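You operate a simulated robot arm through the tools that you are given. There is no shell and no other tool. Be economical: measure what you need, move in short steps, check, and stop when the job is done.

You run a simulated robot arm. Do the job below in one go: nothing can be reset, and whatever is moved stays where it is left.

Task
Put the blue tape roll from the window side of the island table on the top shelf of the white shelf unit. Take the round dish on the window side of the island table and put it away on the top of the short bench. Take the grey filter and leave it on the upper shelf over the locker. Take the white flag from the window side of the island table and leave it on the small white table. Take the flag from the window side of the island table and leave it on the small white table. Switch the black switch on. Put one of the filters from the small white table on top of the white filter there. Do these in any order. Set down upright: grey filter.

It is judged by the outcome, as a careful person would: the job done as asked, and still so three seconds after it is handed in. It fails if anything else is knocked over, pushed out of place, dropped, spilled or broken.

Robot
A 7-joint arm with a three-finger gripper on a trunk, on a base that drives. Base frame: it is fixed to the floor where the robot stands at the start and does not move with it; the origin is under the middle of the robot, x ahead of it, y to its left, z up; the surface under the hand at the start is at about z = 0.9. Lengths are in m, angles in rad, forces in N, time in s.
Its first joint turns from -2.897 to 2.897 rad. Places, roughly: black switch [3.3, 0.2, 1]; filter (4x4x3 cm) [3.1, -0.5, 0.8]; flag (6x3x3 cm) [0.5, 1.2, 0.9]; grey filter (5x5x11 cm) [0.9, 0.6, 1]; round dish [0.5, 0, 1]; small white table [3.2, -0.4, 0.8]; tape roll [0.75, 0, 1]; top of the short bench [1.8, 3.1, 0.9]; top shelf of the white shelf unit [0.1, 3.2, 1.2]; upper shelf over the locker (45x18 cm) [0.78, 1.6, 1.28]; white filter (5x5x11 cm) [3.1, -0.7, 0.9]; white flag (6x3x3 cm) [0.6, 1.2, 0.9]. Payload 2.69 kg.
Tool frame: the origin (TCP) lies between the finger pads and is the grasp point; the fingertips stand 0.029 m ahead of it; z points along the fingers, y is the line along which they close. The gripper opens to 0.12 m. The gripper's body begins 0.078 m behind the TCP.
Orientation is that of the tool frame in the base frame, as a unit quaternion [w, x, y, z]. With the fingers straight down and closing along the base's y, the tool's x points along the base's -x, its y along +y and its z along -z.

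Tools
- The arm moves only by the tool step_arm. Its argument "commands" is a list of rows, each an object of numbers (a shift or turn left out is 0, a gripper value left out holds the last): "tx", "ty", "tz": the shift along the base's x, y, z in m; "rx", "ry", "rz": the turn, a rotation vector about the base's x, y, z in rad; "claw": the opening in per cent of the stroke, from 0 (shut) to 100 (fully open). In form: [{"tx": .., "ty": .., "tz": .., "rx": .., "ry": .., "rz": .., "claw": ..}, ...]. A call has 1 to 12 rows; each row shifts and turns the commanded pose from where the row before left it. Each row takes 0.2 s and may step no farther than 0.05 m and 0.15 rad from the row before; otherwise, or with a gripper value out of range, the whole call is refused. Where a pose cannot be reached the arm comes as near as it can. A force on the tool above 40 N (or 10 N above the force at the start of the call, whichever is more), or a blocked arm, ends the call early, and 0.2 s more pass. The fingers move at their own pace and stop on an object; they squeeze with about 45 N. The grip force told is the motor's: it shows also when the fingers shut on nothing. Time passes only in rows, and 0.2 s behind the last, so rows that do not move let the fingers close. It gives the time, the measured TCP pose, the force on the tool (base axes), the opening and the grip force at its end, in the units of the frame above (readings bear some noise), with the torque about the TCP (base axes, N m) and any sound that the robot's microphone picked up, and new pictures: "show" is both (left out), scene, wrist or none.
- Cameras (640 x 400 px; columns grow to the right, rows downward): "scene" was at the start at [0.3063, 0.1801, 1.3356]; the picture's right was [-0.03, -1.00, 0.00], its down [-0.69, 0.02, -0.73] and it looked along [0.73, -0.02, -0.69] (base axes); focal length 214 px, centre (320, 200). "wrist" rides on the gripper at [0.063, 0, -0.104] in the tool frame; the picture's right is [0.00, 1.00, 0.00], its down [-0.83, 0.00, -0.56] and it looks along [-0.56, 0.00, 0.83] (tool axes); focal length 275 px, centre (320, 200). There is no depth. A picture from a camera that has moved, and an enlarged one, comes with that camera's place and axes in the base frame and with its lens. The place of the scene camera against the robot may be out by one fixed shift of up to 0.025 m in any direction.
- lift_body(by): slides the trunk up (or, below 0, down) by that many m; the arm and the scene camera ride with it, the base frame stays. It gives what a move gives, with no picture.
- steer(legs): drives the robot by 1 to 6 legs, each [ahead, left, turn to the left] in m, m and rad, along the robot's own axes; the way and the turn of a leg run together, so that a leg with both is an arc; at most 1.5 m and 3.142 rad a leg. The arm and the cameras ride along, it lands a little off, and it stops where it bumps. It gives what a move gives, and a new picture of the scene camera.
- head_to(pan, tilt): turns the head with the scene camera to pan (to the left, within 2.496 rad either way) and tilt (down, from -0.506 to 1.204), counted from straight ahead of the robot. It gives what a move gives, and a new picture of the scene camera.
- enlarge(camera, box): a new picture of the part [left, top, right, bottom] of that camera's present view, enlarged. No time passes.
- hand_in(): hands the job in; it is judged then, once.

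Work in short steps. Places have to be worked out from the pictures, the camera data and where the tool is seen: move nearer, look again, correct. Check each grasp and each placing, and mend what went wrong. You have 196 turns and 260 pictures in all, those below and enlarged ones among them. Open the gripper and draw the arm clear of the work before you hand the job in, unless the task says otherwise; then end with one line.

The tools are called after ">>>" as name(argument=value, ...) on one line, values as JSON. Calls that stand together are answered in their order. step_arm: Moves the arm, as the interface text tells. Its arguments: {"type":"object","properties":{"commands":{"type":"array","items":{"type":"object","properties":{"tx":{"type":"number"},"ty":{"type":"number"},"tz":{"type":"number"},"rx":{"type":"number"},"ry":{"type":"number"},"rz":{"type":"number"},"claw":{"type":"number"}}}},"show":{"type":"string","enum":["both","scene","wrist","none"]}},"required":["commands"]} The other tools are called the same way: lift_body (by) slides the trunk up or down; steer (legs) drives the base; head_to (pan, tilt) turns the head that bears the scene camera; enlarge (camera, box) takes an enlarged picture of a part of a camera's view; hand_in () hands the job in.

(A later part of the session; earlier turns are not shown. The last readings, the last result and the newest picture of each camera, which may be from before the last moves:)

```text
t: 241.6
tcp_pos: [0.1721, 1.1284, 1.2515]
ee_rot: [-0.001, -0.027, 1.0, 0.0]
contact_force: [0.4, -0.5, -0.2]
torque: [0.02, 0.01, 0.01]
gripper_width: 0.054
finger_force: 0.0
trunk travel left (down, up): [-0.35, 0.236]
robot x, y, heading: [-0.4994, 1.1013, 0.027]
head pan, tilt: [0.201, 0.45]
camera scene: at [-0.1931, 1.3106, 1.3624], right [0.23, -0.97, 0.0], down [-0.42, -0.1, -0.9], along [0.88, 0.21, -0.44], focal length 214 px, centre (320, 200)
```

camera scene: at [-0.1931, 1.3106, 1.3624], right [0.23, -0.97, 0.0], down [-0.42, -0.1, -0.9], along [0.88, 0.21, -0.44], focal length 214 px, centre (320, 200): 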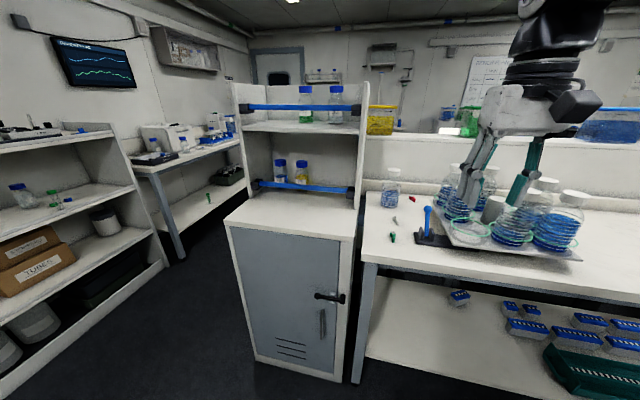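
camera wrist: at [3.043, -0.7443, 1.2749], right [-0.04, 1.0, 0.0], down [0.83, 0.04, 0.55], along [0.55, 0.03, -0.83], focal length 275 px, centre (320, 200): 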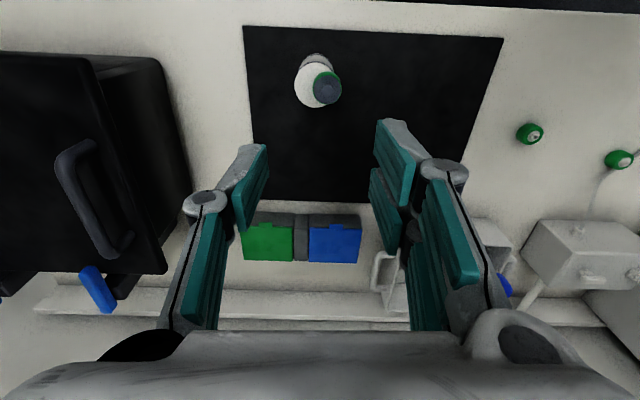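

>>> enlarge(camera="scene", box=[360, 170, 480, 260])

>>> enlarge(camera="scene", box=[220, 70, 380, 220])

```text
4.44 times, centred on (420, 215) of scene
camera zoom: at [-0.1931, 1.3106, 1.3624], right [0.23, -0.97, 0.0], down [-0.42, -0.1, -0.9], along [0.88, 0.21, -0.44], focal length 953 px, centre (-124, 133)
```

zoom: 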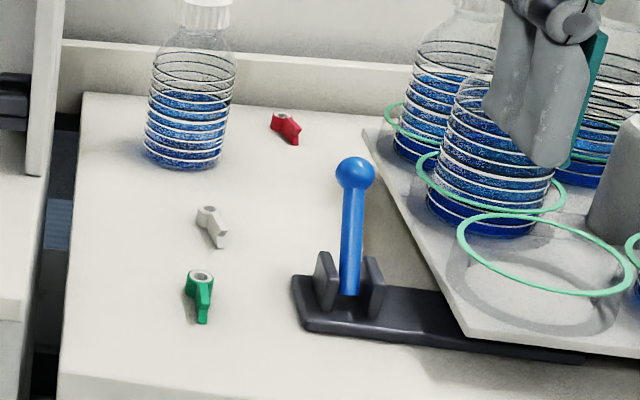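

```text
2.67 times, centred on (300, 145) of scene
camera zoom: at [-0.1931, 1.3106, 1.3624], right [0.23, -0.97, 0.0], down [-0.42, -0.1, -0.9], along [0.88, 0.21, -0.44], focal length 572 px, centre (373, 347)
```

zoom: 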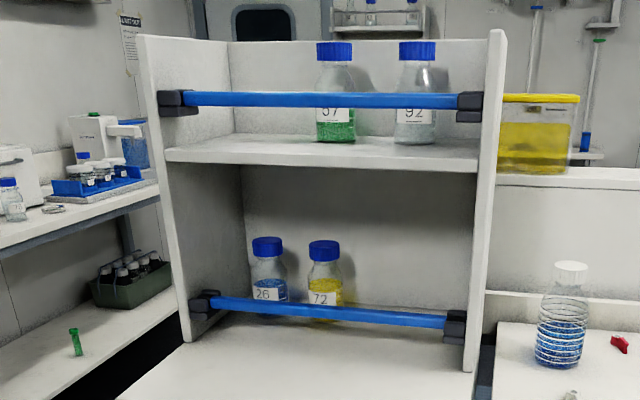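

Green flag at about (0.50, 1.20), white flag at (0.61, 1.19). First the grey filter: I move in front of it and look.

>>> steer(legs=[[0, -0.5, -0.027], [0.49, 0, 0]])

>>> head_to(pan=0.0, tilt=0.7)

>>> step_arm(commands=[{"claw": 85}, {}], show="wrist")

```text
t: 247.0
tcp_pos: [0.6601, 0.6005, 1.2521]
ee_rot: [-0.001, -0.012, 1.0, 0.0]
contact_force: [0.4, -0.4, 0.8]
torque: [0.0, -0.03, 0.0]
gripper_width: 0.0538
finger_force: 0.1
trunk travel left (down, up): [-0.35, 0.236]
robot x, y, heading: [-0.014, 0.5938, -0.003]
head pan, tilt: [0.201, 0.45]
camera scene: at [0.3014, 0.7936, 1.3625], right [0.2, -0.98, 0.0], down [-0.43, -0.09, -0.9], along [0.88, 0.18, -0.44], focal length 214 px, centre (320, 200)
```

scene: 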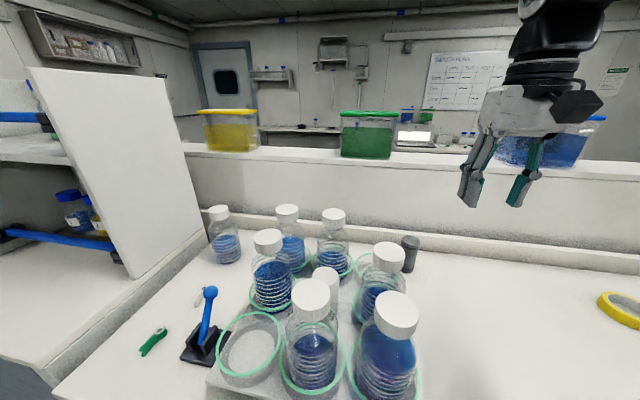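

```text
t: 247.8
tcp_pos: [0.6605, 0.6002, 1.2517]
ee_rot: [-0.001, -0.012, 1.0, 0.001]
contact_force: [-0.1, 0.5, 0.2]
torque: [0.0, 0.0, -0.01]
gripper_width: 0.0538
finger_force: 0.2
trunk travel left (down, up): [-0.35, 0.236]
robot x, y, heading: [-0.0102, 0.5941, -0.0]
head pan, tilt: [0.0, 0.7]
camera scene: at [0.2963, 0.7753, 1.3403], right [0.0, -1.0, 0.0], down [-0.64, 0.0, -0.77], along [0.77, 0.0, -0.64], focal length 214 px, centre (320, 200)
```

scene: 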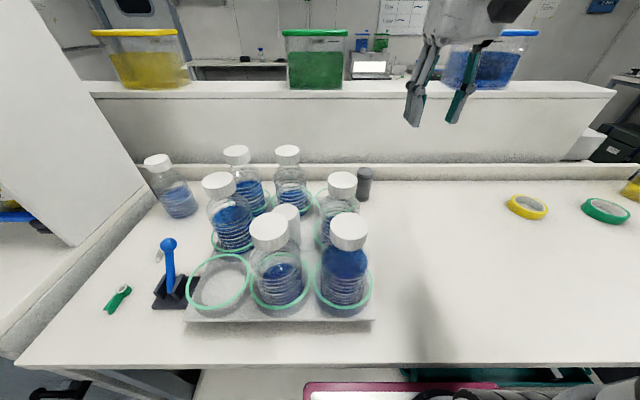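

```text
t: 248.4
tcp_pos: [0.66, 0.6002, 1.2518]
ee_rot: [0.0, -0.012, 1.0, 0.0]
contact_force: [-0.2, 0.4, 0.3]
torque: [0.05, -0.02, 0.01]
gripper_width: 0.1021
finger_force: 0.1
trunk travel left (down, up): [-0.35, 0.236]
robot x, y, heading: [-0.0132, 0.5978, -0.001]
head pan, tilt: [0.0, 0.7]
camera wrist: at [0.597, 0.5994, 1.3562], right [-0.03, 1.0, 0.0], down [0.83, 0.02, 0.55], along [0.55, 0.02, -0.83], focal length 275 px, centre (320, 200)
```

wrist: 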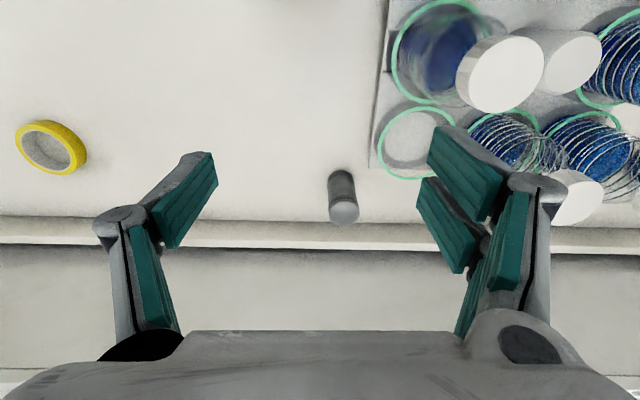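

The grey filter stands at about (0.849, 0.646), with the tray edge near y≈0.70. I approach with a 7 cm opening and go down partway.

>>> step_arm(commands=[{"tx": 0.047, "ty": 0.011, "claw": 60}, {"tx": 0.047, "ty": 0.011}, {"tx": 0.047, "ty": 0.011}, {"tx": 0.047, "ty": 0.012}, {"tz": -0.05}, {"tz": -0.05}, {"tz": -0.04}, {}], show="both")

```text
t: 250.2
tcp_pos: [0.8464, 0.6446, 1.1127]
ee_rot: [-0.001, -0.013, 1.0, 0.0]
contact_force: [0.4, -0.6, 0.1]
torque: [0.0, -0.01, -0.01]
gripper_width: 0.0721
finger_force: 0.1
trunk travel left (down, up): [-0.35, 0.236]
robot x, y, heading: [-0.0074, 0.5946, -0.001]
head pan, tilt: [0.0, 0.7]
camera scene: at [0.2962, 0.7753, 1.3403], right [0.0, -1.0, 0.0], down [-0.64, 0.0, -0.76], along [0.76, 0.0, -0.64], focal length 214 px, centre (320, 200)
camera wrist: at [0.7852, 0.6434, 1.217], right [-0.03, 1.0, 0.0], down [0.83, 0.02, 0.55], along [0.55, 0.02, -0.83], focal length 275 px, centre (320, 200)
```

scene: 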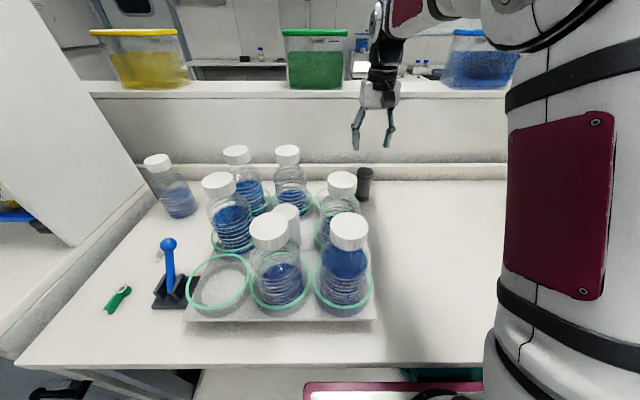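
wrist: 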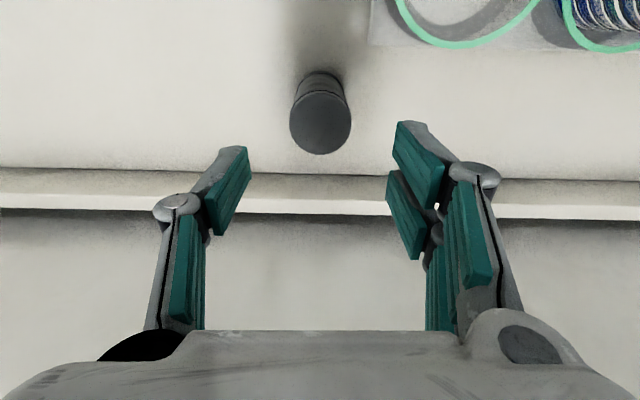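

Aligned. I descend to TCP z≈0.975 and close.

>>> step_arm(commands=[{"tz": -0.05}, {"tz": -0.05}, {"tz": -0.037}, {}, {"claw": 40}, {"claw": 30}, {}, {}], show="both")

```text
t: 252.0
tcp_pos: [0.8482, 0.6465, 0.9772]
ee_rot: [-0.001, -0.012, 1.0, 0.0]
contact_force: [-0.1, 0.4, 0.0]
torque: [-0.01, 0.0, 0.02]
gripper_width: 0.0485
finger_force: 45.2
trunk travel left (down, up): [-0.35, 0.236]
robot x, y, heading: [-0.0145, 0.5952, -0.003]
head pan, tilt: [0.0, 0.7]
camera scene: at [0.2963, 0.7753, 1.3402], right [0.0, -1.0, 0.0], down [-0.64, 0.0, -0.76], along [0.76, 0.0, -0.64], focal length 214 px, centre (320, 200)
camera wrist: at [0.7856, 0.6451, 1.0811], right [-0.03, 1.0, 0.0], down [0.83, 0.02, 0.55], along [0.55, 0.02, -0.83], focal length 275 px, centre (320, 200)
```

scene: 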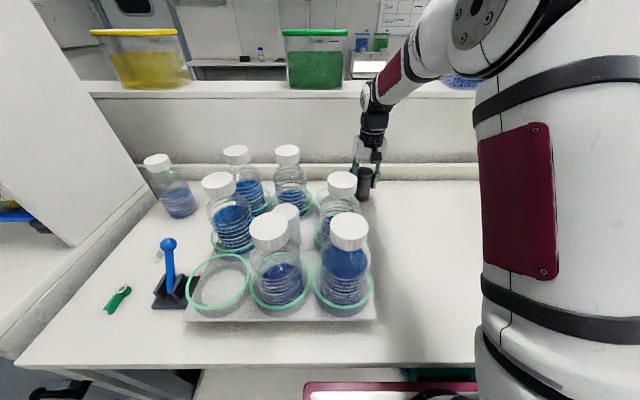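
wrist: 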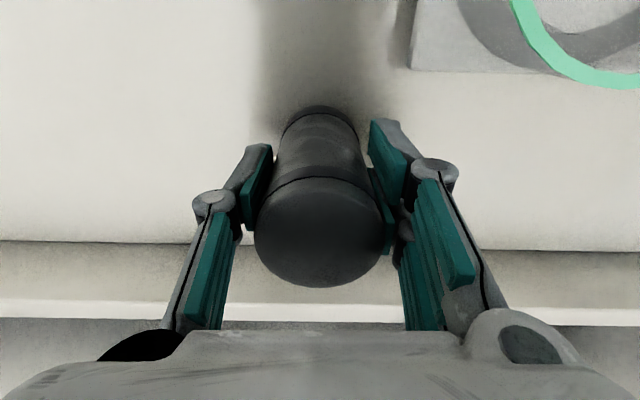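

The grey filter is gripped at 4.9 cm. I lift it straight up well clear of the bottles, then draw it back.

>>> step_arm(commands=[{"tz": 0.03}, {"tz": 0.05}, {"tz": 0.05}, {"tz": 0.05}, {"tz": 0.05}, {"tz": 0.05}, {"tz": 0.04, "tx": -0.03}, {"tz": 0.03, "tx": -0.04}, {"tx": -0.05}, {"tx": -0.05}, {"tx": -0.05}, {}], show="both")

```text
t: 254.6
tcp_pos: [0.6271, 0.6455, 1.3229]
ee_rot: [-0.001, -0.012, 1.0, -0.001]
contact_force: [0.1, -0.5, -0.1]
torque: [0.01, 0.03, 0.01]
gripper_width: 0.0481
finger_force: 44.8
trunk travel left (down, up): [-0.35, 0.236]
robot x, y, heading: [-0.0154, 0.5914, -0.003]
head pan, tilt: [0.0, 0.7]
camera scene: at [0.2963, 0.7753, 1.3402], right [0.0, -1.0, 0.0], down [-0.64, 0.0, -0.76], along [0.76, 0.0, -0.64], focal length 214 px, centre (320, 200)
camera wrist: at [0.5643, 0.6442, 1.4268], right [-0.03, 1.0, 0.0], down [0.83, 0.02, 0.55], along [0.55, 0.02, -0.83], focal length 275 px, centre (320, 200)
```

scene: 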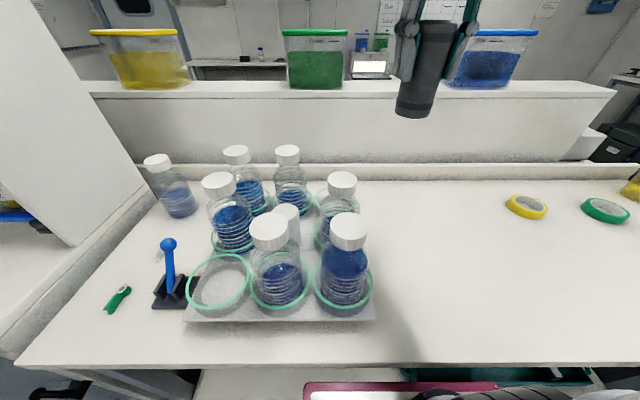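
wrist: 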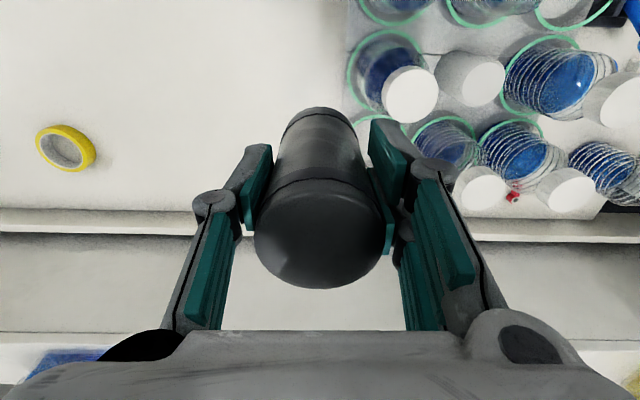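

The grey filter is held upright. I back off, strafe left to the locker, and raise the trunk for the upper shelf.

>>> steer(legs=[[-0.5, 0, 0], [0, 1.08, 0]])

>>> lift_body(by=0.23)

>>> head_to(pan=-0.1, tilt=0.45)

```text
t: 262.6
tcp_pos: [0.1423, 1.6953, 1.322]
ee_rot: [-0.001, 0.002, 1.0, -0.001]
contact_force: [0.0, -0.3, -1.3]
torque: [-0.01, 0.04, 0.01]
gripper_width: 0.0481
finger_force: 45.1
trunk travel left (down, up): [-0.35, 0.236]
robot x, y, heading: [-0.5016, 1.6597, -0.025]
head pan, tilt: [0.0, 0.7]
camera scene: at [-0.1856, 1.8346, 1.3403], right [-0.03, -1.0, 0.0], down [-0.64, 0.02, -0.76], along [0.76, -0.02, -0.64], focal length 214 px, centre (320, 200)
```

scene: 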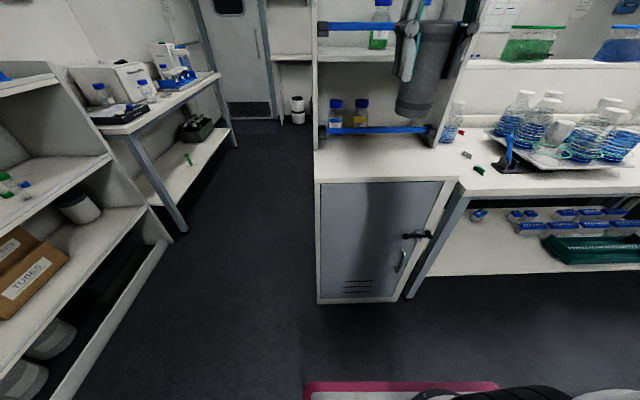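

```text
t: 265.0
tcp_pos: [0.1256, 1.6951, 1.5509]
ee_rot: [-0.001, 0.003, 1.0, 0.0]
contact_force: [-0.9, 0.2, -1.4]
torque: [0.0, 0.0, 0.01]
gripper_width: 0.0479
finger_force: 44.4
trunk travel left (down, up): [-0.58, 0.006]
robot x, y, heading: [-0.4985, 1.6575, -0.027]
head pan, tilt: [0.0, 0.7]
```

```text
t: 265.8
tcp_pos: [0.125, 1.6968, 1.5512]
ee_rot: [0.0, 0.002, 1.0, 0.001]
contact_force: [0.1, -0.3, -1.3]
torque: [0.0, 0.0, -0.03]
gripper_width: 0.0481
finger_force: 45.3
trunk travel left (down, up): [-0.58, 0.006]
robot x, y, heading: [-0.4987, 1.6597, -0.028]
head pan, tilt: [-0.099, 0.45]
camera scene: at [-0.3804, 1.8314, 1.5923], right [-0.13, -0.99, 0.0], down [-0.43, 0.06, -0.9], along [0.89, -0.12, -0.44], focal length 214 px, centre (320, 200)
```

scene: 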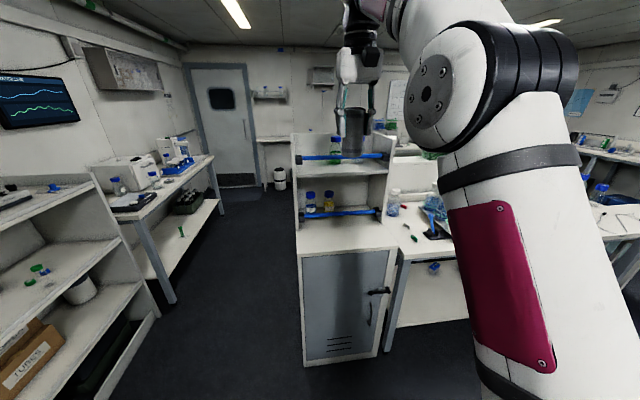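

I drive closer (TCP stays well above the bar) and look at the shelf from above.

>>> steer(legs=[[0.34, 0.02, 0.028]])

>>> enlarge(camera="scene", box=[260, 100, 460, 260])

>>> step_arm(commands=[{}], show="wrist")

```text
t: 268.0
tcp_pos: [0.4642, 1.7288, 1.5518]
ee_rot: [0.0, -0.01, 1.0, 0.0]
contact_force: [-0.5, 0.8, -0.5]
torque: [-0.02, 0.02, 0.03]
gripper_width: 0.048
finger_force: 45.4
trunk travel left (down, up): [-0.58, 0.006]
robot x, y, heading: [-0.1561, 1.6786, -0.004]
head pan, tilt: [-0.099, 0.45]
camera scene: at [-0.0444, 1.8497, 1.5925], right [-0.1, -0.99, 0.0], down [-0.43, 0.04, -0.9], along [0.9, -0.09, -0.44], focal length 214 px, centre (320, 200)
```

scene: 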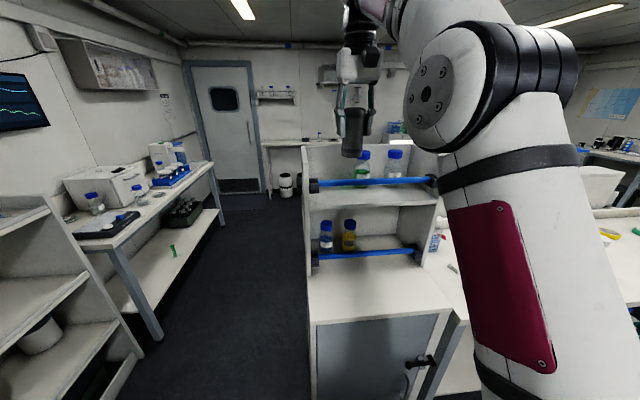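

```text
2.50 times, centred on (360, 180) of scene
camera zoom: at [-0.0444, 1.8497, 1.5925], right [-0.1, -0.99, 0.0], down [-0.43, 0.04, -0.9], along [0.9, -0.09, -0.44], focal length 536 px, centre (220, 250)
```

zoom: 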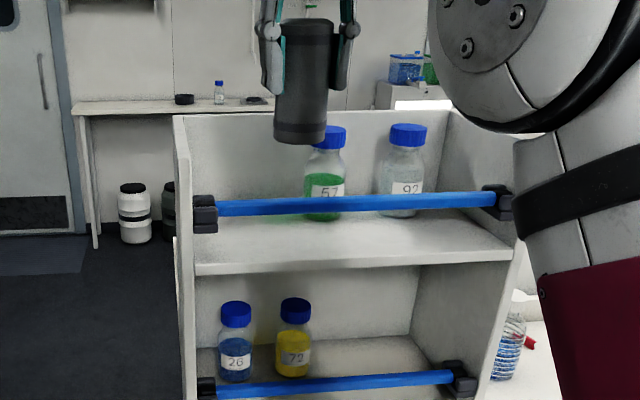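

```text
t: 268.4
tcp_pos: [0.4645, 1.7267, 1.5515]
ee_rot: [0.0, -0.01, 1.0, 0.0]
contact_force: [-0.3, -0.5, -0.4]
torque: [0.02, 0.03, -0.02]
gripper_width: 0.0481
finger_force: 44.9
trunk travel left (down, up): [-0.58, 0.006]
robot x, y, heading: [-0.1577, 1.678, -0.006]
head pan, tilt: [-0.099, 0.45]
camera wrist: at [0.4015, 1.7264, 1.6564], right [-0.03, 1.0, 0.0], down [0.83, 0.02, 0.55], along [0.55, 0.01, -0.83], focal length 275 px, centre (320, 200)
```

wrist: 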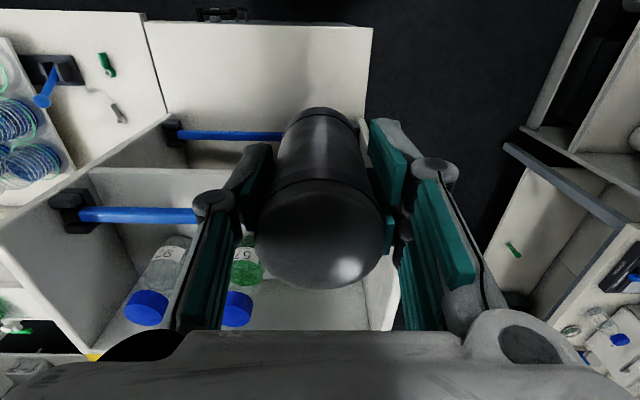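

Two views put the bar at x≈0.657, z≈1.32, the shelf at z≈1.27, and the free gap between bottle 57 and the left panel at y≈1.64–1.815. I drive 6 cm closer and reach over the bar toward (0.73, 1.73).

>>> steer(legs=[[0.06, 0, 0]])

>>> step_arm(commands=[{"tx": 0.04}, {"tx": 0.04}, {"tx": 0.04}, {"tx": 0.04}, {"tx": 0.02, "tz": -0.02}, {"tx": 0.02, "tz": -0.03}, {"tz": -0.02}, {}], show="both")

```text
t: 269.4
tcp_pos: [0.523, 1.7273, 1.5518]
ee_rot: [0.0, -0.011, 1.0, 0.0]
contact_force: [-0.1, -0.3, -1.4]
torque: [0.01, 0.02, -0.01]
gripper_width: 0.0484
finger_force: 45.3
trunk travel left (down, up): [-0.58, 0.006]
robot x, y, heading: [-0.1013, 1.6775, -0.001]
head pan, tilt: [-0.099, 0.45]
camera scene: at [0.0147, 1.8496, 1.5924], right [-0.1, -0.99, 0.0], down [-0.43, 0.04, -0.9], along [0.9, -0.09, -0.44], focal length 214 px, centre (320, 200)
```

scene: 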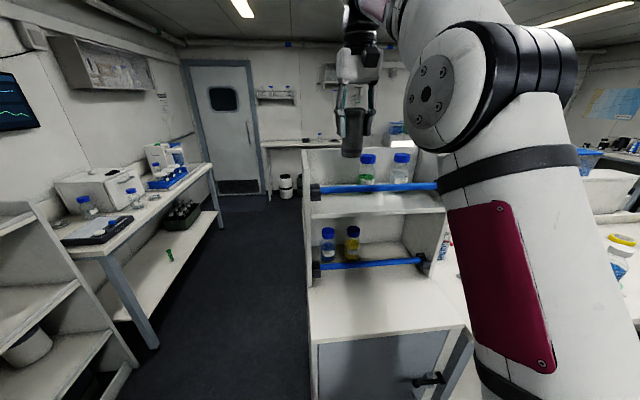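

```text
t: 271.2
tcp_pos: [0.593, 1.7215, 1.4596]
ee_rot: [-0.001, -0.011, 1.0, 0.0]
contact_force: [0.5, 0.4, -0.8]
torque: [-0.02, 0.03, 0.04]
gripper_width: 0.0483
finger_force: 44.5
out of reach, approached as far as the arm can: row 1, 2, 3, 4
trunk travel left (down, up): [-0.58, 0.006]
robot x, y, heading: [-0.0984, 1.6749, -0.005]
head pan, tilt: [-0.099, 0.45]
camera scene: at [0.0147, 1.8496, 1.5924], right [-0.1, -0.99, 0.0], down [-0.43, 0.04, -0.9], along [0.9, -0.09, -0.44], focal length 214 px, centre (320, 200)
camera wrist: at [0.5301, 1.7197, 1.5657], right [-0.03, 1.0, 0.0], down [0.83, 0.02, 0.55], along [0.55, 0.02, -0.83], focal length 275 px, centre (320, 200)
```

scene: 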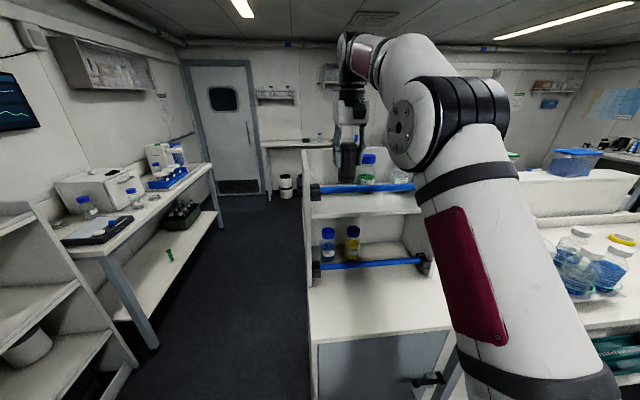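
wrist: 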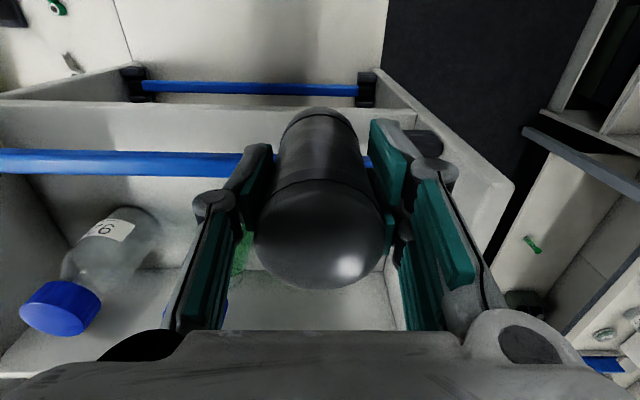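

The filter bottom is at 1.384, above the bar. I move forward over the bar to x≈0.735.

>>> step_arm(commands=[{"tx": 0.04}, {"tx": 0.04}, {"tx": 0.04}, {"tx": 0.022, "ty": 0.004}, {}], show="both")

```text
t: 272.4
tcp_pos: [0.614, 1.7208, 1.4615]
ee_rot: [-0.001, -0.011, 1.0, 0.0]
contact_force: [0.2, 0.3, -1.2]
torque: [0.03, 0.01, 0.0]
gripper_width: 0.0482
finger_force: 44.7
out of reach, approached as far as the arm can: row 1, 2, 3, 4
trunk travel left (down, up): [-0.58, 0.006]
robot x, y, heading: [-0.0997, 1.6778, -0.0]
head pan, tilt: [-0.099, 0.45]
camera scene: at [0.0147, 1.8496, 1.5924], right [-0.1, -0.99, 0.0], down [-0.43, 0.04, -0.9], along [0.9, -0.09, -0.44], focal length 214 px, centre (320, 200)
camera wrist: at [0.5504, 1.7199, 1.566], right [-0.03, 1.0, 0.0], down [0.83, 0.02, 0.55], along [0.55, 0.02, -0.83], focal length 275 px, centre (320, 200)
```

scene: 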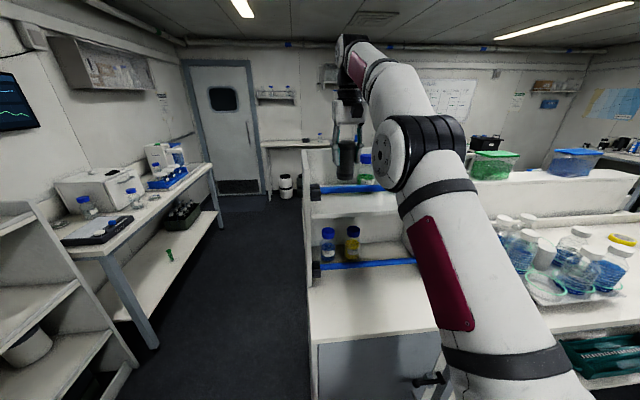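
wrist: 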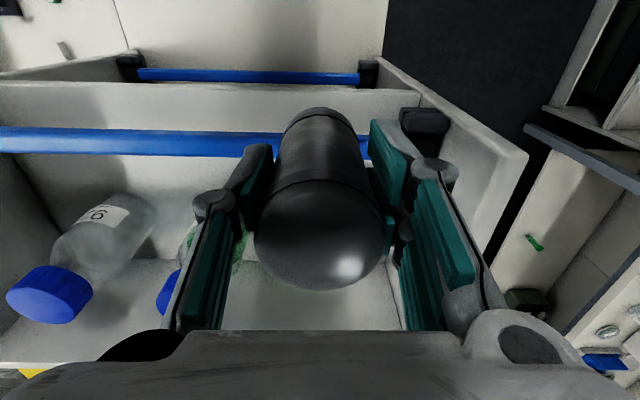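

Reach is limited at this height, so the robot must come closer. I look down to check the gap between the base and the locker.

>>> head_to(pan=0.0, tilt=1.2)

```text
t: 273.5
tcp_pos: [0.6137, 1.7212, 1.4609]
ee_rot: [-0.001, -0.011, 1.0, 0.001]
contact_force: [0.4, -0.7, -1.5]
torque: [-0.03, 0.01, -0.01]
gripper_width: 0.0487
finger_force: 45.0
trunk travel left (down, up): [-0.58, 0.006]
robot x, y, heading: [-0.1004, 1.6759, -0.003]
head pan, tilt: [0.0, 1.201]
camera scene: at [-0.0208, 1.8588, 1.5343], right [0.0, -1.0, 0.0], down [-0.93, 0.0, -0.36], along [0.36, 0.0, -0.93], focal length 214 px, centre (320, 200)
```

scene: 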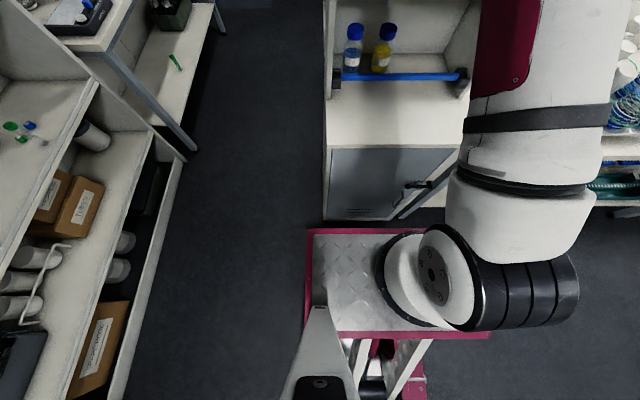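

The plate's front is still about 0.18 m from the locker. I move 0.1 m closer (filter stays above the bar).

>>> steer(legs=[[0.1, 0, 0]])

>>> step_arm(commands=[{"tx": 0.01}, {}], show="wrist")

```text
t: 274.6
tcp_pos: [0.7129, 1.7216, 1.4609]
ee_rot: [0.0, -0.011, 1.0, 0.0]
contact_force: [0.5, -0.5, -0.9]
torque: [0.01, 0.0, 0.02]
gripper_width: 0.0482
finger_force: 45.7
trunk travel left (down, up): [-0.58, 0.006]
robot x, y, heading: [-0.0012, 1.6797, -0.001]
head pan, tilt: [0.0, 1.201]
camera scene: at [0.0781, 1.8587, 1.5343], right [0.0, -1.0, 0.0], down [-0.93, 0.0, -0.36], along [0.36, 0.0, -0.93], focal length 214 px, centre (320, 200)
```

scene: 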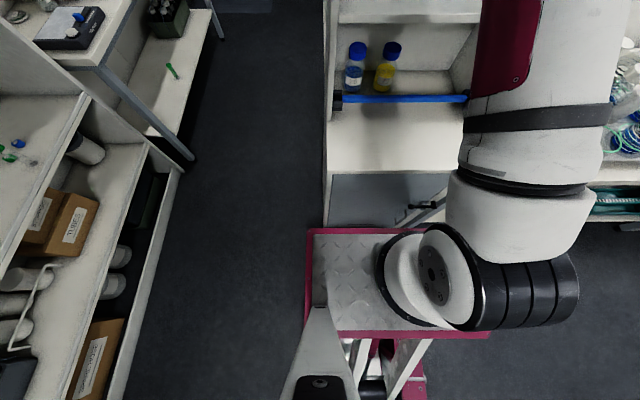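

```text
t: 275.2
tcp_pos: [0.7129, 1.7209, 1.4621]
ee_rot: [-0.001, -0.012, 1.0, 0.0]
contact_force: [0.2, 0.5, -1.1]
torque: [0.0, 0.02, -0.01]
gripper_width: 0.0484
finger_force: 45.4
out of reach, approached as far as the arm can: row 1
trunk travel left (down, up): [-0.58, 0.006]
robot x, y, heading: [-0.0001, 1.6723, 0.001]
head pan, tilt: [0.0, 1.201]
camera wrist: at [0.6496, 1.7201, 1.5658], right [-0.03, 1.0, 0.0], down [0.83, 0.02, 0.55], along [0.55, 0.02, -0.83], focal length 275 px, centre (320, 200)
```

wrist: 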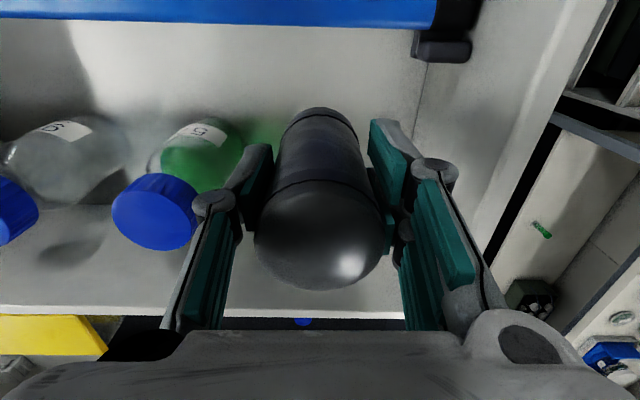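

The filter is past the bar. I shift slightly toward +y and descend, adding a little forward.

>>> step_arm(commands=[{"ty": 0.01, "tz": -0.02}, {"tz": -0.03, "tx": 0.008}, {"tz": -0.03, "tx": 0.008}, {"tz": -0.012}, {}], show="wrist")

```text
t: 276.4
tcp_pos: [0.7292, 1.7306, 1.3696]
ee_rot: [-0.001, -0.011, 1.0, 0.0]
contact_force: [0.0, -0.2, -0.9]
torque: [-0.04, 0.0, 0.01]
gripper_width: 0.0484
finger_force: 44.7
trunk travel left (down, up): [-0.58, 0.006]
robot x, y, heading: [-0.0025, 1.6776, -0.001]
head pan, tilt: [0.0, 1.201]
camera wrist: at [0.6664, 1.7298, 1.4736], right [-0.03, 1.0, 0.0], down [0.83, 0.02, 0.55], along [0.55, 0.02, -0.83], focal length 275 px, centre (320, 200)
```

wrist: 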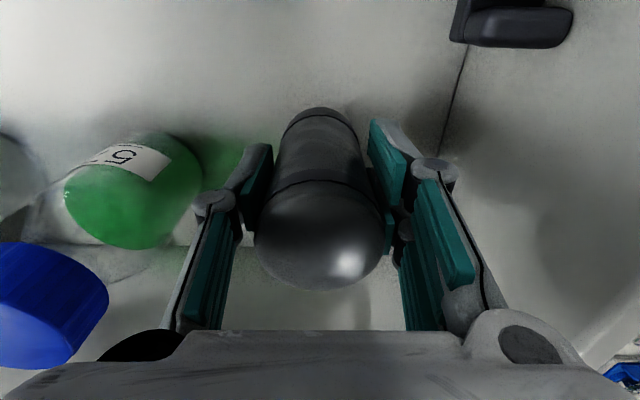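

Clear on both sides. I lower in small steps until contact.

>>> step_arm(commands=[{"tz": -0.006}, {"tz": -0.005}, {"tz": -0.004}, {"tz": -0.004}, {"tz": -0.004}, {}], show="none")

```text
t: 277.8
tcp_pos: [0.7304, 1.7307, 1.3472]
ee_rot: [-0.001, -0.011, 1.0, 0.0]
contact_force: [0.7, 0.0, -1.9]
torque: [-0.04, 0.01, -0.01]
gripper_width: 0.0485
finger_force: 45.0
trunk travel left (down, up): [-0.58, 0.006]
robot x, y, heading: [0.0009, 1.6758, -0.002]
head pan, tilt: [0.0, 1.201]
```

No contact yet; I continue in 3 mm steps.

>>> step_arm(commands=[{"tz": -0.003}, {"tz": -0.003}, {"tz": -0.003}, {"tz": -0.003}, {}], show="none")

```text
t: 279.0
tcp_pos: [0.7289, 1.7316, 1.3389]
ee_rot: [0.002, -0.011, 1.0, 0.0]
contact_force: [-1.8, -2.7, 39.5]
torque: [-0.14, -0.3, -0.07]
gripper_width: 0.048
finger_force: 44.7
trunk travel left (down, up): [-0.58, 0.006]
robot x, y, heading: [0.0009, 1.6765, -0.004]
head pan, tilt: [0.0, 1.201]
```

Contact. I relieve the pressure and open slightly.

>>> step_arm(commands=[{"tz": 0.003}, {"claw": 48}, {"claw": 52}, {}, {}], show="wrist")

```text
t: 280.2
tcp_pos: [0.7296, 1.731, 1.3379]
ee_rot: [-0.001, -0.012, 1.0, 0.0]
contact_force: [-0.2, 0.8, -0.3]
torque: [0.02, -0.01, -0.02]
gripper_width: 0.0622
finger_force: 0.1
trunk travel left (down, up): [-0.58, 0.006]
robot x, y, heading: [-0.0023, 1.6752, -0.001]
head pan, tilt: [0.0, 1.201]
camera wrist: at [0.6665, 1.7301, 1.4428], right [-0.03, 1.0, 0.0], down [0.83, 0.02, 0.55], along [0.55, 0.02, -0.83], focal length 275 px, centre (320, 200)
```

wrist: 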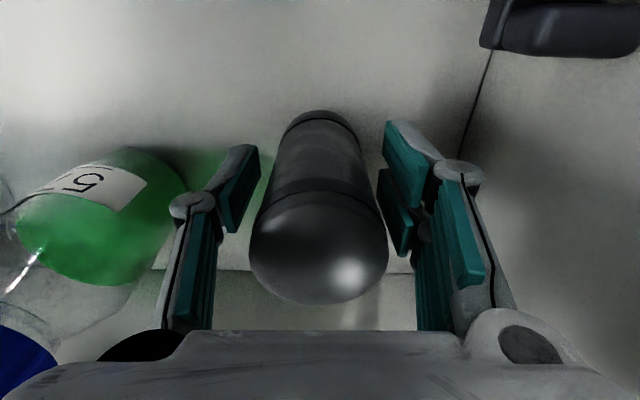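

The filter stands freely with clearance to both fingers. I rise straight up, slowly at first.

>>> step_arm(commands=[{"tz": 0.02}, {"tz": 0.03}, {"tz": 0.03}, {"tz": 0.03}, {}], show="wrist")

```text
t: 281.4
tcp_pos: [0.7303, 1.7313, 1.4378]
ee_rot: [-0.002, -0.011, 1.0, 0.0]
contact_force: [-0.5, -0.1, -0.3]
torque: [0.0, -0.02, 0.04]
gripper_width: 0.0625
finger_force: 0.1
out of reach, approached as far as the arm can: row 4
trunk travel left (down, up): [-0.58, 0.006]
robot x, y, heading: [0.0023, 1.6779, -0.003]
head pan, tilt: [0.0, 1.201]
camera wrist: at [0.6675, 1.7299, 1.5424], right [-0.03, 1.0, 0.0], down [0.83, 0.02, 0.55], along [0.55, 0.02, -0.83], focal length 275 px, centre (320, 200)
```

wrist: 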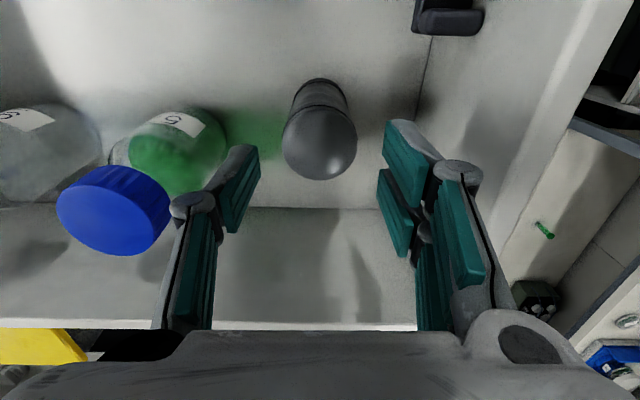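

Standing upright. I rise further while drawing back, then back the robot away.

>>> step_arm(commands=[{"tz": 0.02, "tx": -0.02}, {"tz": 0.03, "tx": -0.035}, {"tx": -0.045}, {"tx": -0.03}, {}], show="none")

>>> steer(legs=[[-0.45, 0, 0]])

>>> head_to(pan=-0.1, tilt=0.45)

```text
t: 282.6
tcp_pos: [0.5981, 1.7309, 1.4885]
ee_rot: [-0.001, -0.01, 1.0, 0.0]
contact_force: [-0.3, -0.1, 0.0]
torque: [0.0, 0.0, 0.01]
gripper_width: 0.0625
finger_force: 0.0
trunk travel left (down, up): [-0.58, 0.006]
robot x, y, heading: [-0.0039, 1.6762, -0.001]
head pan, tilt: [0.0, 1.201]
```

```text
t: 285.4
tcp_pos: [0.1523, 1.732, 1.4888]
ee_rot: [-0.002, -0.012, 1.0, 0.001]
contact_force: [0.6, 0.3, -0.1]
torque: [-0.02, 0.0, -0.01]
gripper_width: 0.0627
finger_force: 0.0
trunk travel left (down, up): [-0.58, 0.006]
robot x, y, heading: [-0.4505, 1.6739, -0.003]
head pan, tilt: [0.0, 1.201]
camera scene: at [-0.3702, 1.8592, 1.5342], right [0.0, -1.0, 0.0], down [-0.93, 0.0, -0.36], along [0.36, 0.0, -0.93], focal length 214 px, centre (320, 200)
```

scene: 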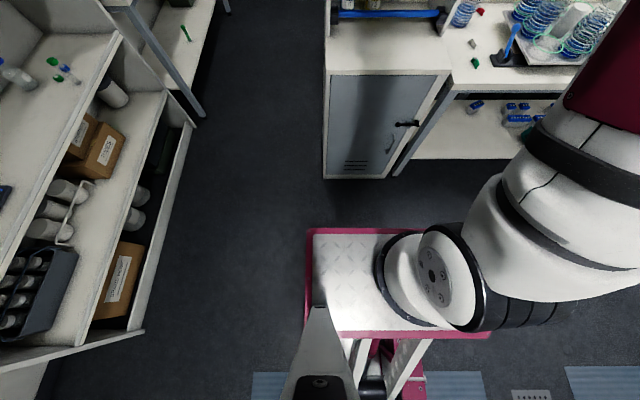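

```text
t: 286.4
tcp_pos: [0.1511, 1.7324, 1.4891]
ee_rot: [-0.001, -0.012, 1.0, 0.0]
contact_force: [0.2, -0.3, -1.1]
torque: [-0.01, 0.0, 0.0]
gripper_width: 0.0622
finger_force: 0.0
trunk travel left (down, up): [-0.58, 0.006]
robot x, y, heading: [-0.4503, 1.6771, 0.003]
head pan, tilt: [-0.099, 0.45]
camera scene: at [-0.3348, 1.8501, 1.5923], right [-0.1, -0.99, 0.0], down [-0.43, 0.04, -0.9], along [0.9, -0.09, -0.44], focal length 214 px, centre (320, 200)
```

scene: 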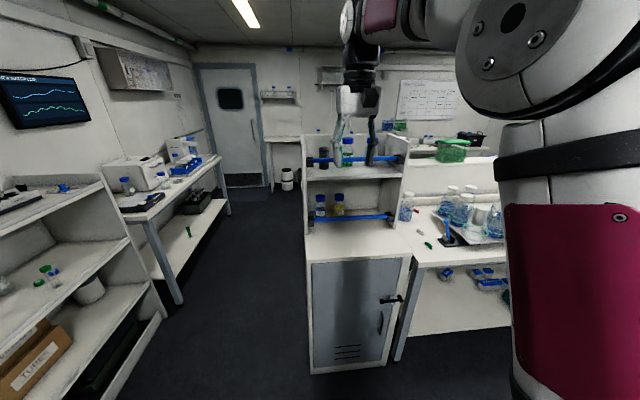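

The grey filter stands upright behind the bar on the upper shelf. Now the flags: I lower the trunk and move in front of them.

>>> lift_body(by=-0.23)

>>> steer(legs=[[0, -0.5, 0], [0.43, 0, 0]])

>>> step_arm(commands=[{"claw": 60}, {}], show="wrist")

```text
t: 288.9
tcp_pos: [0.1497, 1.7319, 1.2586]
ee_rot: [-0.001, -0.012, 1.0, 0.0]
contact_force: [1.5, 0.1, 0.8]
torque: [0.01, 0.0, 0.04]
gripper_width: 0.0624
finger_force: 0.1
trunk travel left (down, up): [-0.35, 0.236]
robot x, y, heading: [-0.4509, 1.6749, 0.001]
head pan, tilt: [-0.099, 0.45]
```

```text
t: 294.0
tcp_pos: [0.5814, 1.2359, 1.257]
ee_rot: [-0.002, -0.011, 1.0, 0.0]
contact_force: [0.0, -0.3, -0.5]
torque: [-0.01, 0.06, 0.04]
gripper_width: 0.0625
finger_force: 0.2
trunk travel left (down, up): [-0.35, 0.236]
robot x, y, heading: [-0.0179, 1.1814, -0.003]
head pan, tilt: [-0.099, 0.45]
camera scene: at [0.2976, 1.3547, 1.3625], right [-0.1, -0.99, 0.0], down [-0.43, 0.04, -0.9], along [0.9, -0.09, -0.44], focal length 214 px, centre (320, 200)
```

scene: 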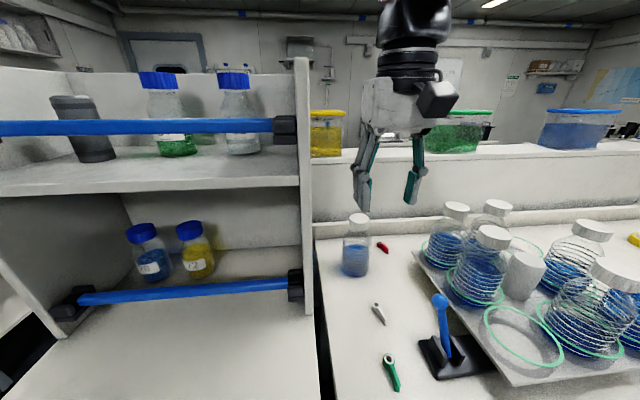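

```text
t: 294.6
tcp_pos: [0.5812, 1.236, 1.2582]
ee_rot: [-0.001, -0.011, 1.0, -0.001]
contact_force: [-0.2, 0.4, 0.1]
torque: [0.01, -0.01, 0.04]
gripper_width: 0.072
finger_force: 0.1
trunk travel left (down, up): [-0.35, 0.236]
robot x, y, heading: [-0.0175, 1.1839, -0.006]
head pan, tilt: [-0.099, 0.45]
camera wrist: at [0.5185, 1.235, 1.3628], right [-0.03, 1.0, 0.0], down [0.83, 0.02, 0.55], along [0.55, 0.01, -0.83], focal length 275 px, centre (320, 200)
```

wrist: 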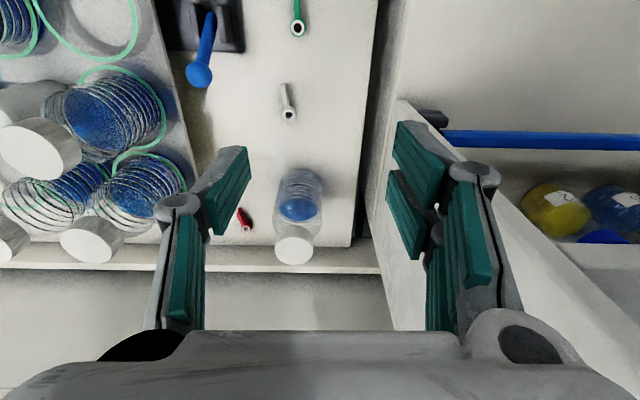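

The white flag lies along x, centred near (0.635, 1.185). I go above it and down partway.

>>> step_arm(commands=[{"tx": 0.027, "ty": -0.025}, {"tx": 0.027, "ty": -0.025}, {"tz": -0.05}, {"tz": -0.05}, {"tz": -0.05}, {"tz": -0.05}, {}], show="wrist")

>>> enlarge(camera="wrist", box=[240, 40, 400, 160])

```text
t: 296.2
tcp_pos: [0.6347, 1.186, 1.0599]
ee_rot: [0.0, -0.011, 1.0, 0.0]
contact_force: [0.2, 0.1, -0.6]
torque: [0.02, -0.01, 0.03]
gripper_width: 0.0721
finger_force: 0.0
trunk travel left (down, up): [-0.35, 0.236]
robot x, y, heading: [-0.0171, 1.1824, -0.005]
head pan, tilt: [-0.099, 0.45]
camera wrist: at [0.5715, 1.185, 1.1645], right [-0.03, 1.0, 0.0], down [0.83, 0.02, 0.55], along [0.55, 0.01, -0.83], focal length 275 px, centre (320, 200)
```

wrist: 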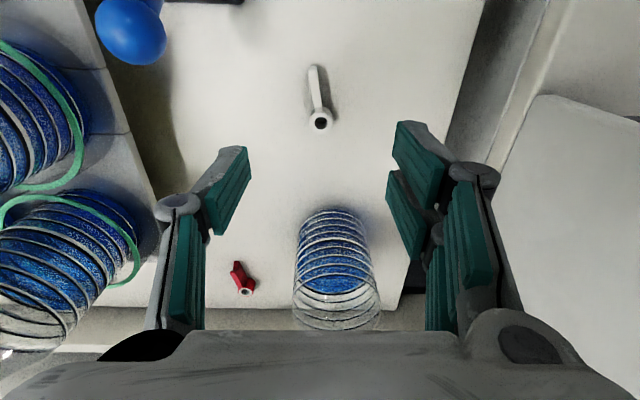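

```text
3.33 times, centred on (320, 100) of wrist
camera zoom: at [0.5715, 1.185, 1.1645], right [-0.03, 1.0, 0.0], down [0.83, 0.02, 0.55], along [0.55, 0.01, -0.83], focal length 918 px, centre (320, 533)
```

zoom: 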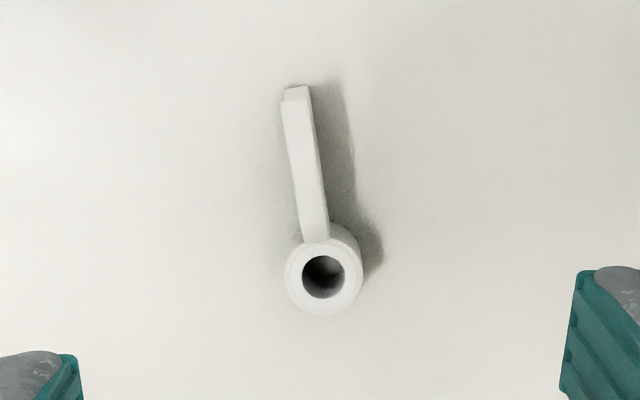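

I grip on the round hub at about (0.646, 1.186), descending to TCP z≈0.937.

>>> step_arm(commands=[{"tx": 0.011, "tz": -0.045, "claw": 50}, {"tz": -0.045}, {"tz": -0.03}, {}], show="wrist")

```text
t: 297.2
tcp_pos: [0.6441, 1.1845, 0.9377]
ee_rot: [-0.001, -0.011, 1.0, 0.0]
contact_force: [-0.3, -0.3, 0.4]
torque: [0.03, -0.01, -0.03]
gripper_width: 0.0599
finger_force: 0.0
trunk travel left (down, up): [-0.35, 0.236]
robot x, y, heading: [-0.0171, 1.1812, -0.005]
head pan, tilt: [-0.099, 0.45]
camera wrist: at [0.5817, 1.1836, 1.0423], right [-0.03, 1.0, 0.0], down [0.83, 0.02, 0.55], along [0.55, 0.01, -0.83], focal length 275 px, centre (320, 200)
```

wrist: 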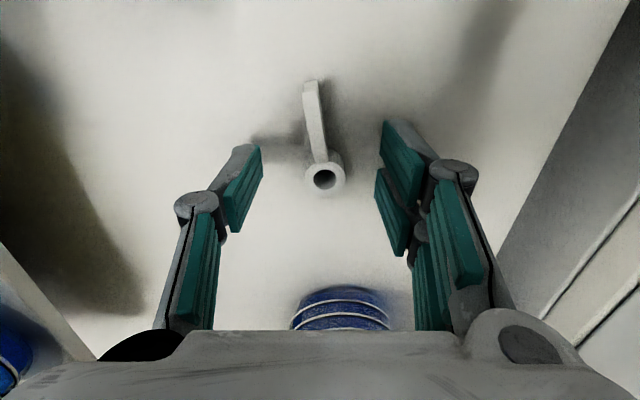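

Aligned on the hub. I lower 3 mm and close.

>>> step_arm(commands=[{"tz": -0.003, "tx": 0.002}, {"claw": 30}, {"claw": 10}, {"claw": 10}, {}, {}], show="wrist")

```text
t: 298.6
tcp_pos: [0.6473, 1.1845, 0.9348]
ee_rot: [-0.001, -0.012, 1.0, 0.0]
contact_force: [0.4, 0.1, -0.9]
torque: [0.0, -0.03, 0.03]
gripper_width: 0.0195
finger_force: 44.5
trunk travel left (down, up): [-0.35, 0.236]
robot x, y, heading: [-0.0163, 1.1831, 0.002]
head pan, tilt: [-0.099, 0.45]
camera wrist: at [0.5845, 1.1836, 1.0398], right [-0.03, 1.0, 0.0], down [0.83, 0.02, 0.55], along [0.55, 0.01, -0.83], focal length 275 px, centre (320, 200)
```

wrist: 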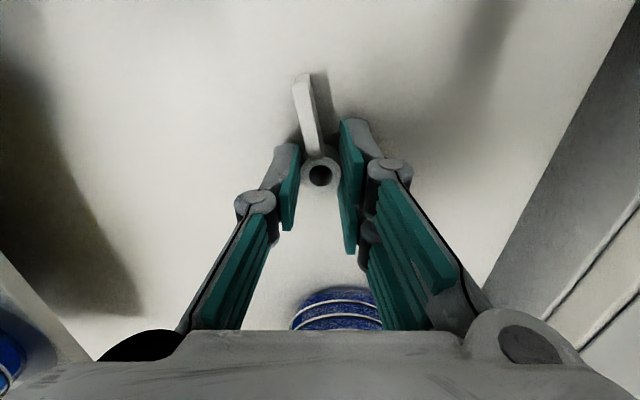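

The hub is gripped at 2 cm with full force. I lift and check.

>>> step_arm(commands=[{"tz": 0.02}, {"tz": 0.04}, {"tz": 0.05}, {"tz": 0.05}, {"tz": 0.05}, {"tz": 0.05}, {"tz": 0.05}, {"tx": -0.03, "tz": 0.03}, {}], show="wrist")

```text
t: 300.6
tcp_pos: [0.6193, 1.1844, 1.2739]
ee_rot: [-0.002, -0.01, 1.0, -0.001]
contact_force: [0.0, -0.3, 0.1]
torque: [-0.03, -0.02, 0.03]
gripper_width: 0.0198
finger_force: 44.8
trunk travel left (down, up): [-0.35, 0.236]
robot x, y, heading: [-0.0188, 1.1835, -0.003]
head pan, tilt: [-0.099, 0.45]
camera wrist: at [0.5569, 1.1839, 1.3781], right [-0.03, 1.0, 0.0], down [0.83, 0.02, 0.55], along [0.55, 0.01, -0.83], focal length 275 px, centre (320, 200)
```

wrist: 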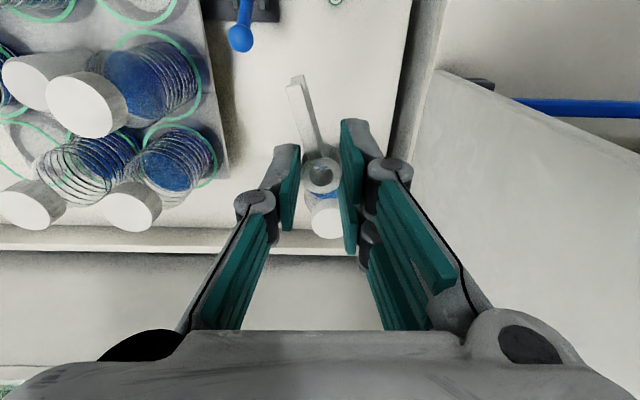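

The white flag is held. I drive back out and over to the corridor line.

>>> steer(legs=[[-0.5, 0, 0], [0, 1.19, 0]])

```text
t: 309.3
tcp_pos: [0.1321, 2.3777, 1.2744]
ee_rot: [-0.001, 0.003, 1.0, 0.001]
contact_force: [0.1, -1.2, 0.3]
torque: [-0.01, 0.04, 0.02]
gripper_width: 0.0207
finger_force: 44.9
trunk travel left (down, up): [-0.35, 0.236]
robot x, y, heading: [-0.5018, 2.3891, -0.036]
head pan, tilt: [-0.099, 0.45]
camera scene: at [-0.1851, 2.5561, 1.3624], right [-0.13, -0.99, 0.0], down [-0.43, 0.06, -0.9], along [0.89, -0.12, -0.44], focal length 214 px, centre (320, 200)
```

scene: 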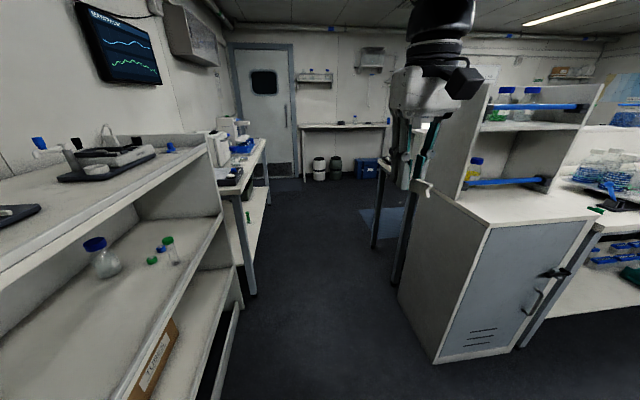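

I correct the heading and go through the corridor, then toward the small white table.

>>> steer(legs=[[0, -0.02, 0.036], [1.45, 0, 0], [1.4, 0, 0]])

```text
t: 323.6
tcp_pos: [3.0033, 2.4188, 1.2727]
ee_rot: [-0.001, -0.025, 1.0, 0.0]
contact_force: [-0.2, -0.9, 0.2]
torque: [0.0, -0.02, 0.0]
gripper_width: 0.0208
finger_force: 45.1
trunk travel left (down, up): [-0.35, 0.236]
robot x, y, heading: [2.3664, 2.3947, 0.028]
head pan, tilt: [-0.099, 0.45]
camera scene: at [2.6755, 2.5792, 1.3625], right [-0.07, -1.0, 0.0], down [-0.43, 0.03, -0.9], along [0.9, -0.07, -0.44], focal length 214 px, centre (320, 200)
```

scene: 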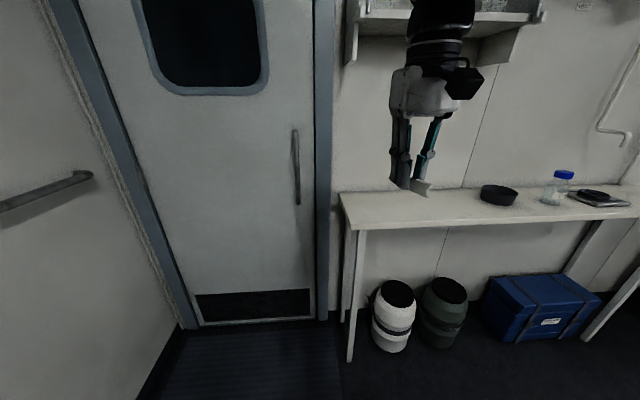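

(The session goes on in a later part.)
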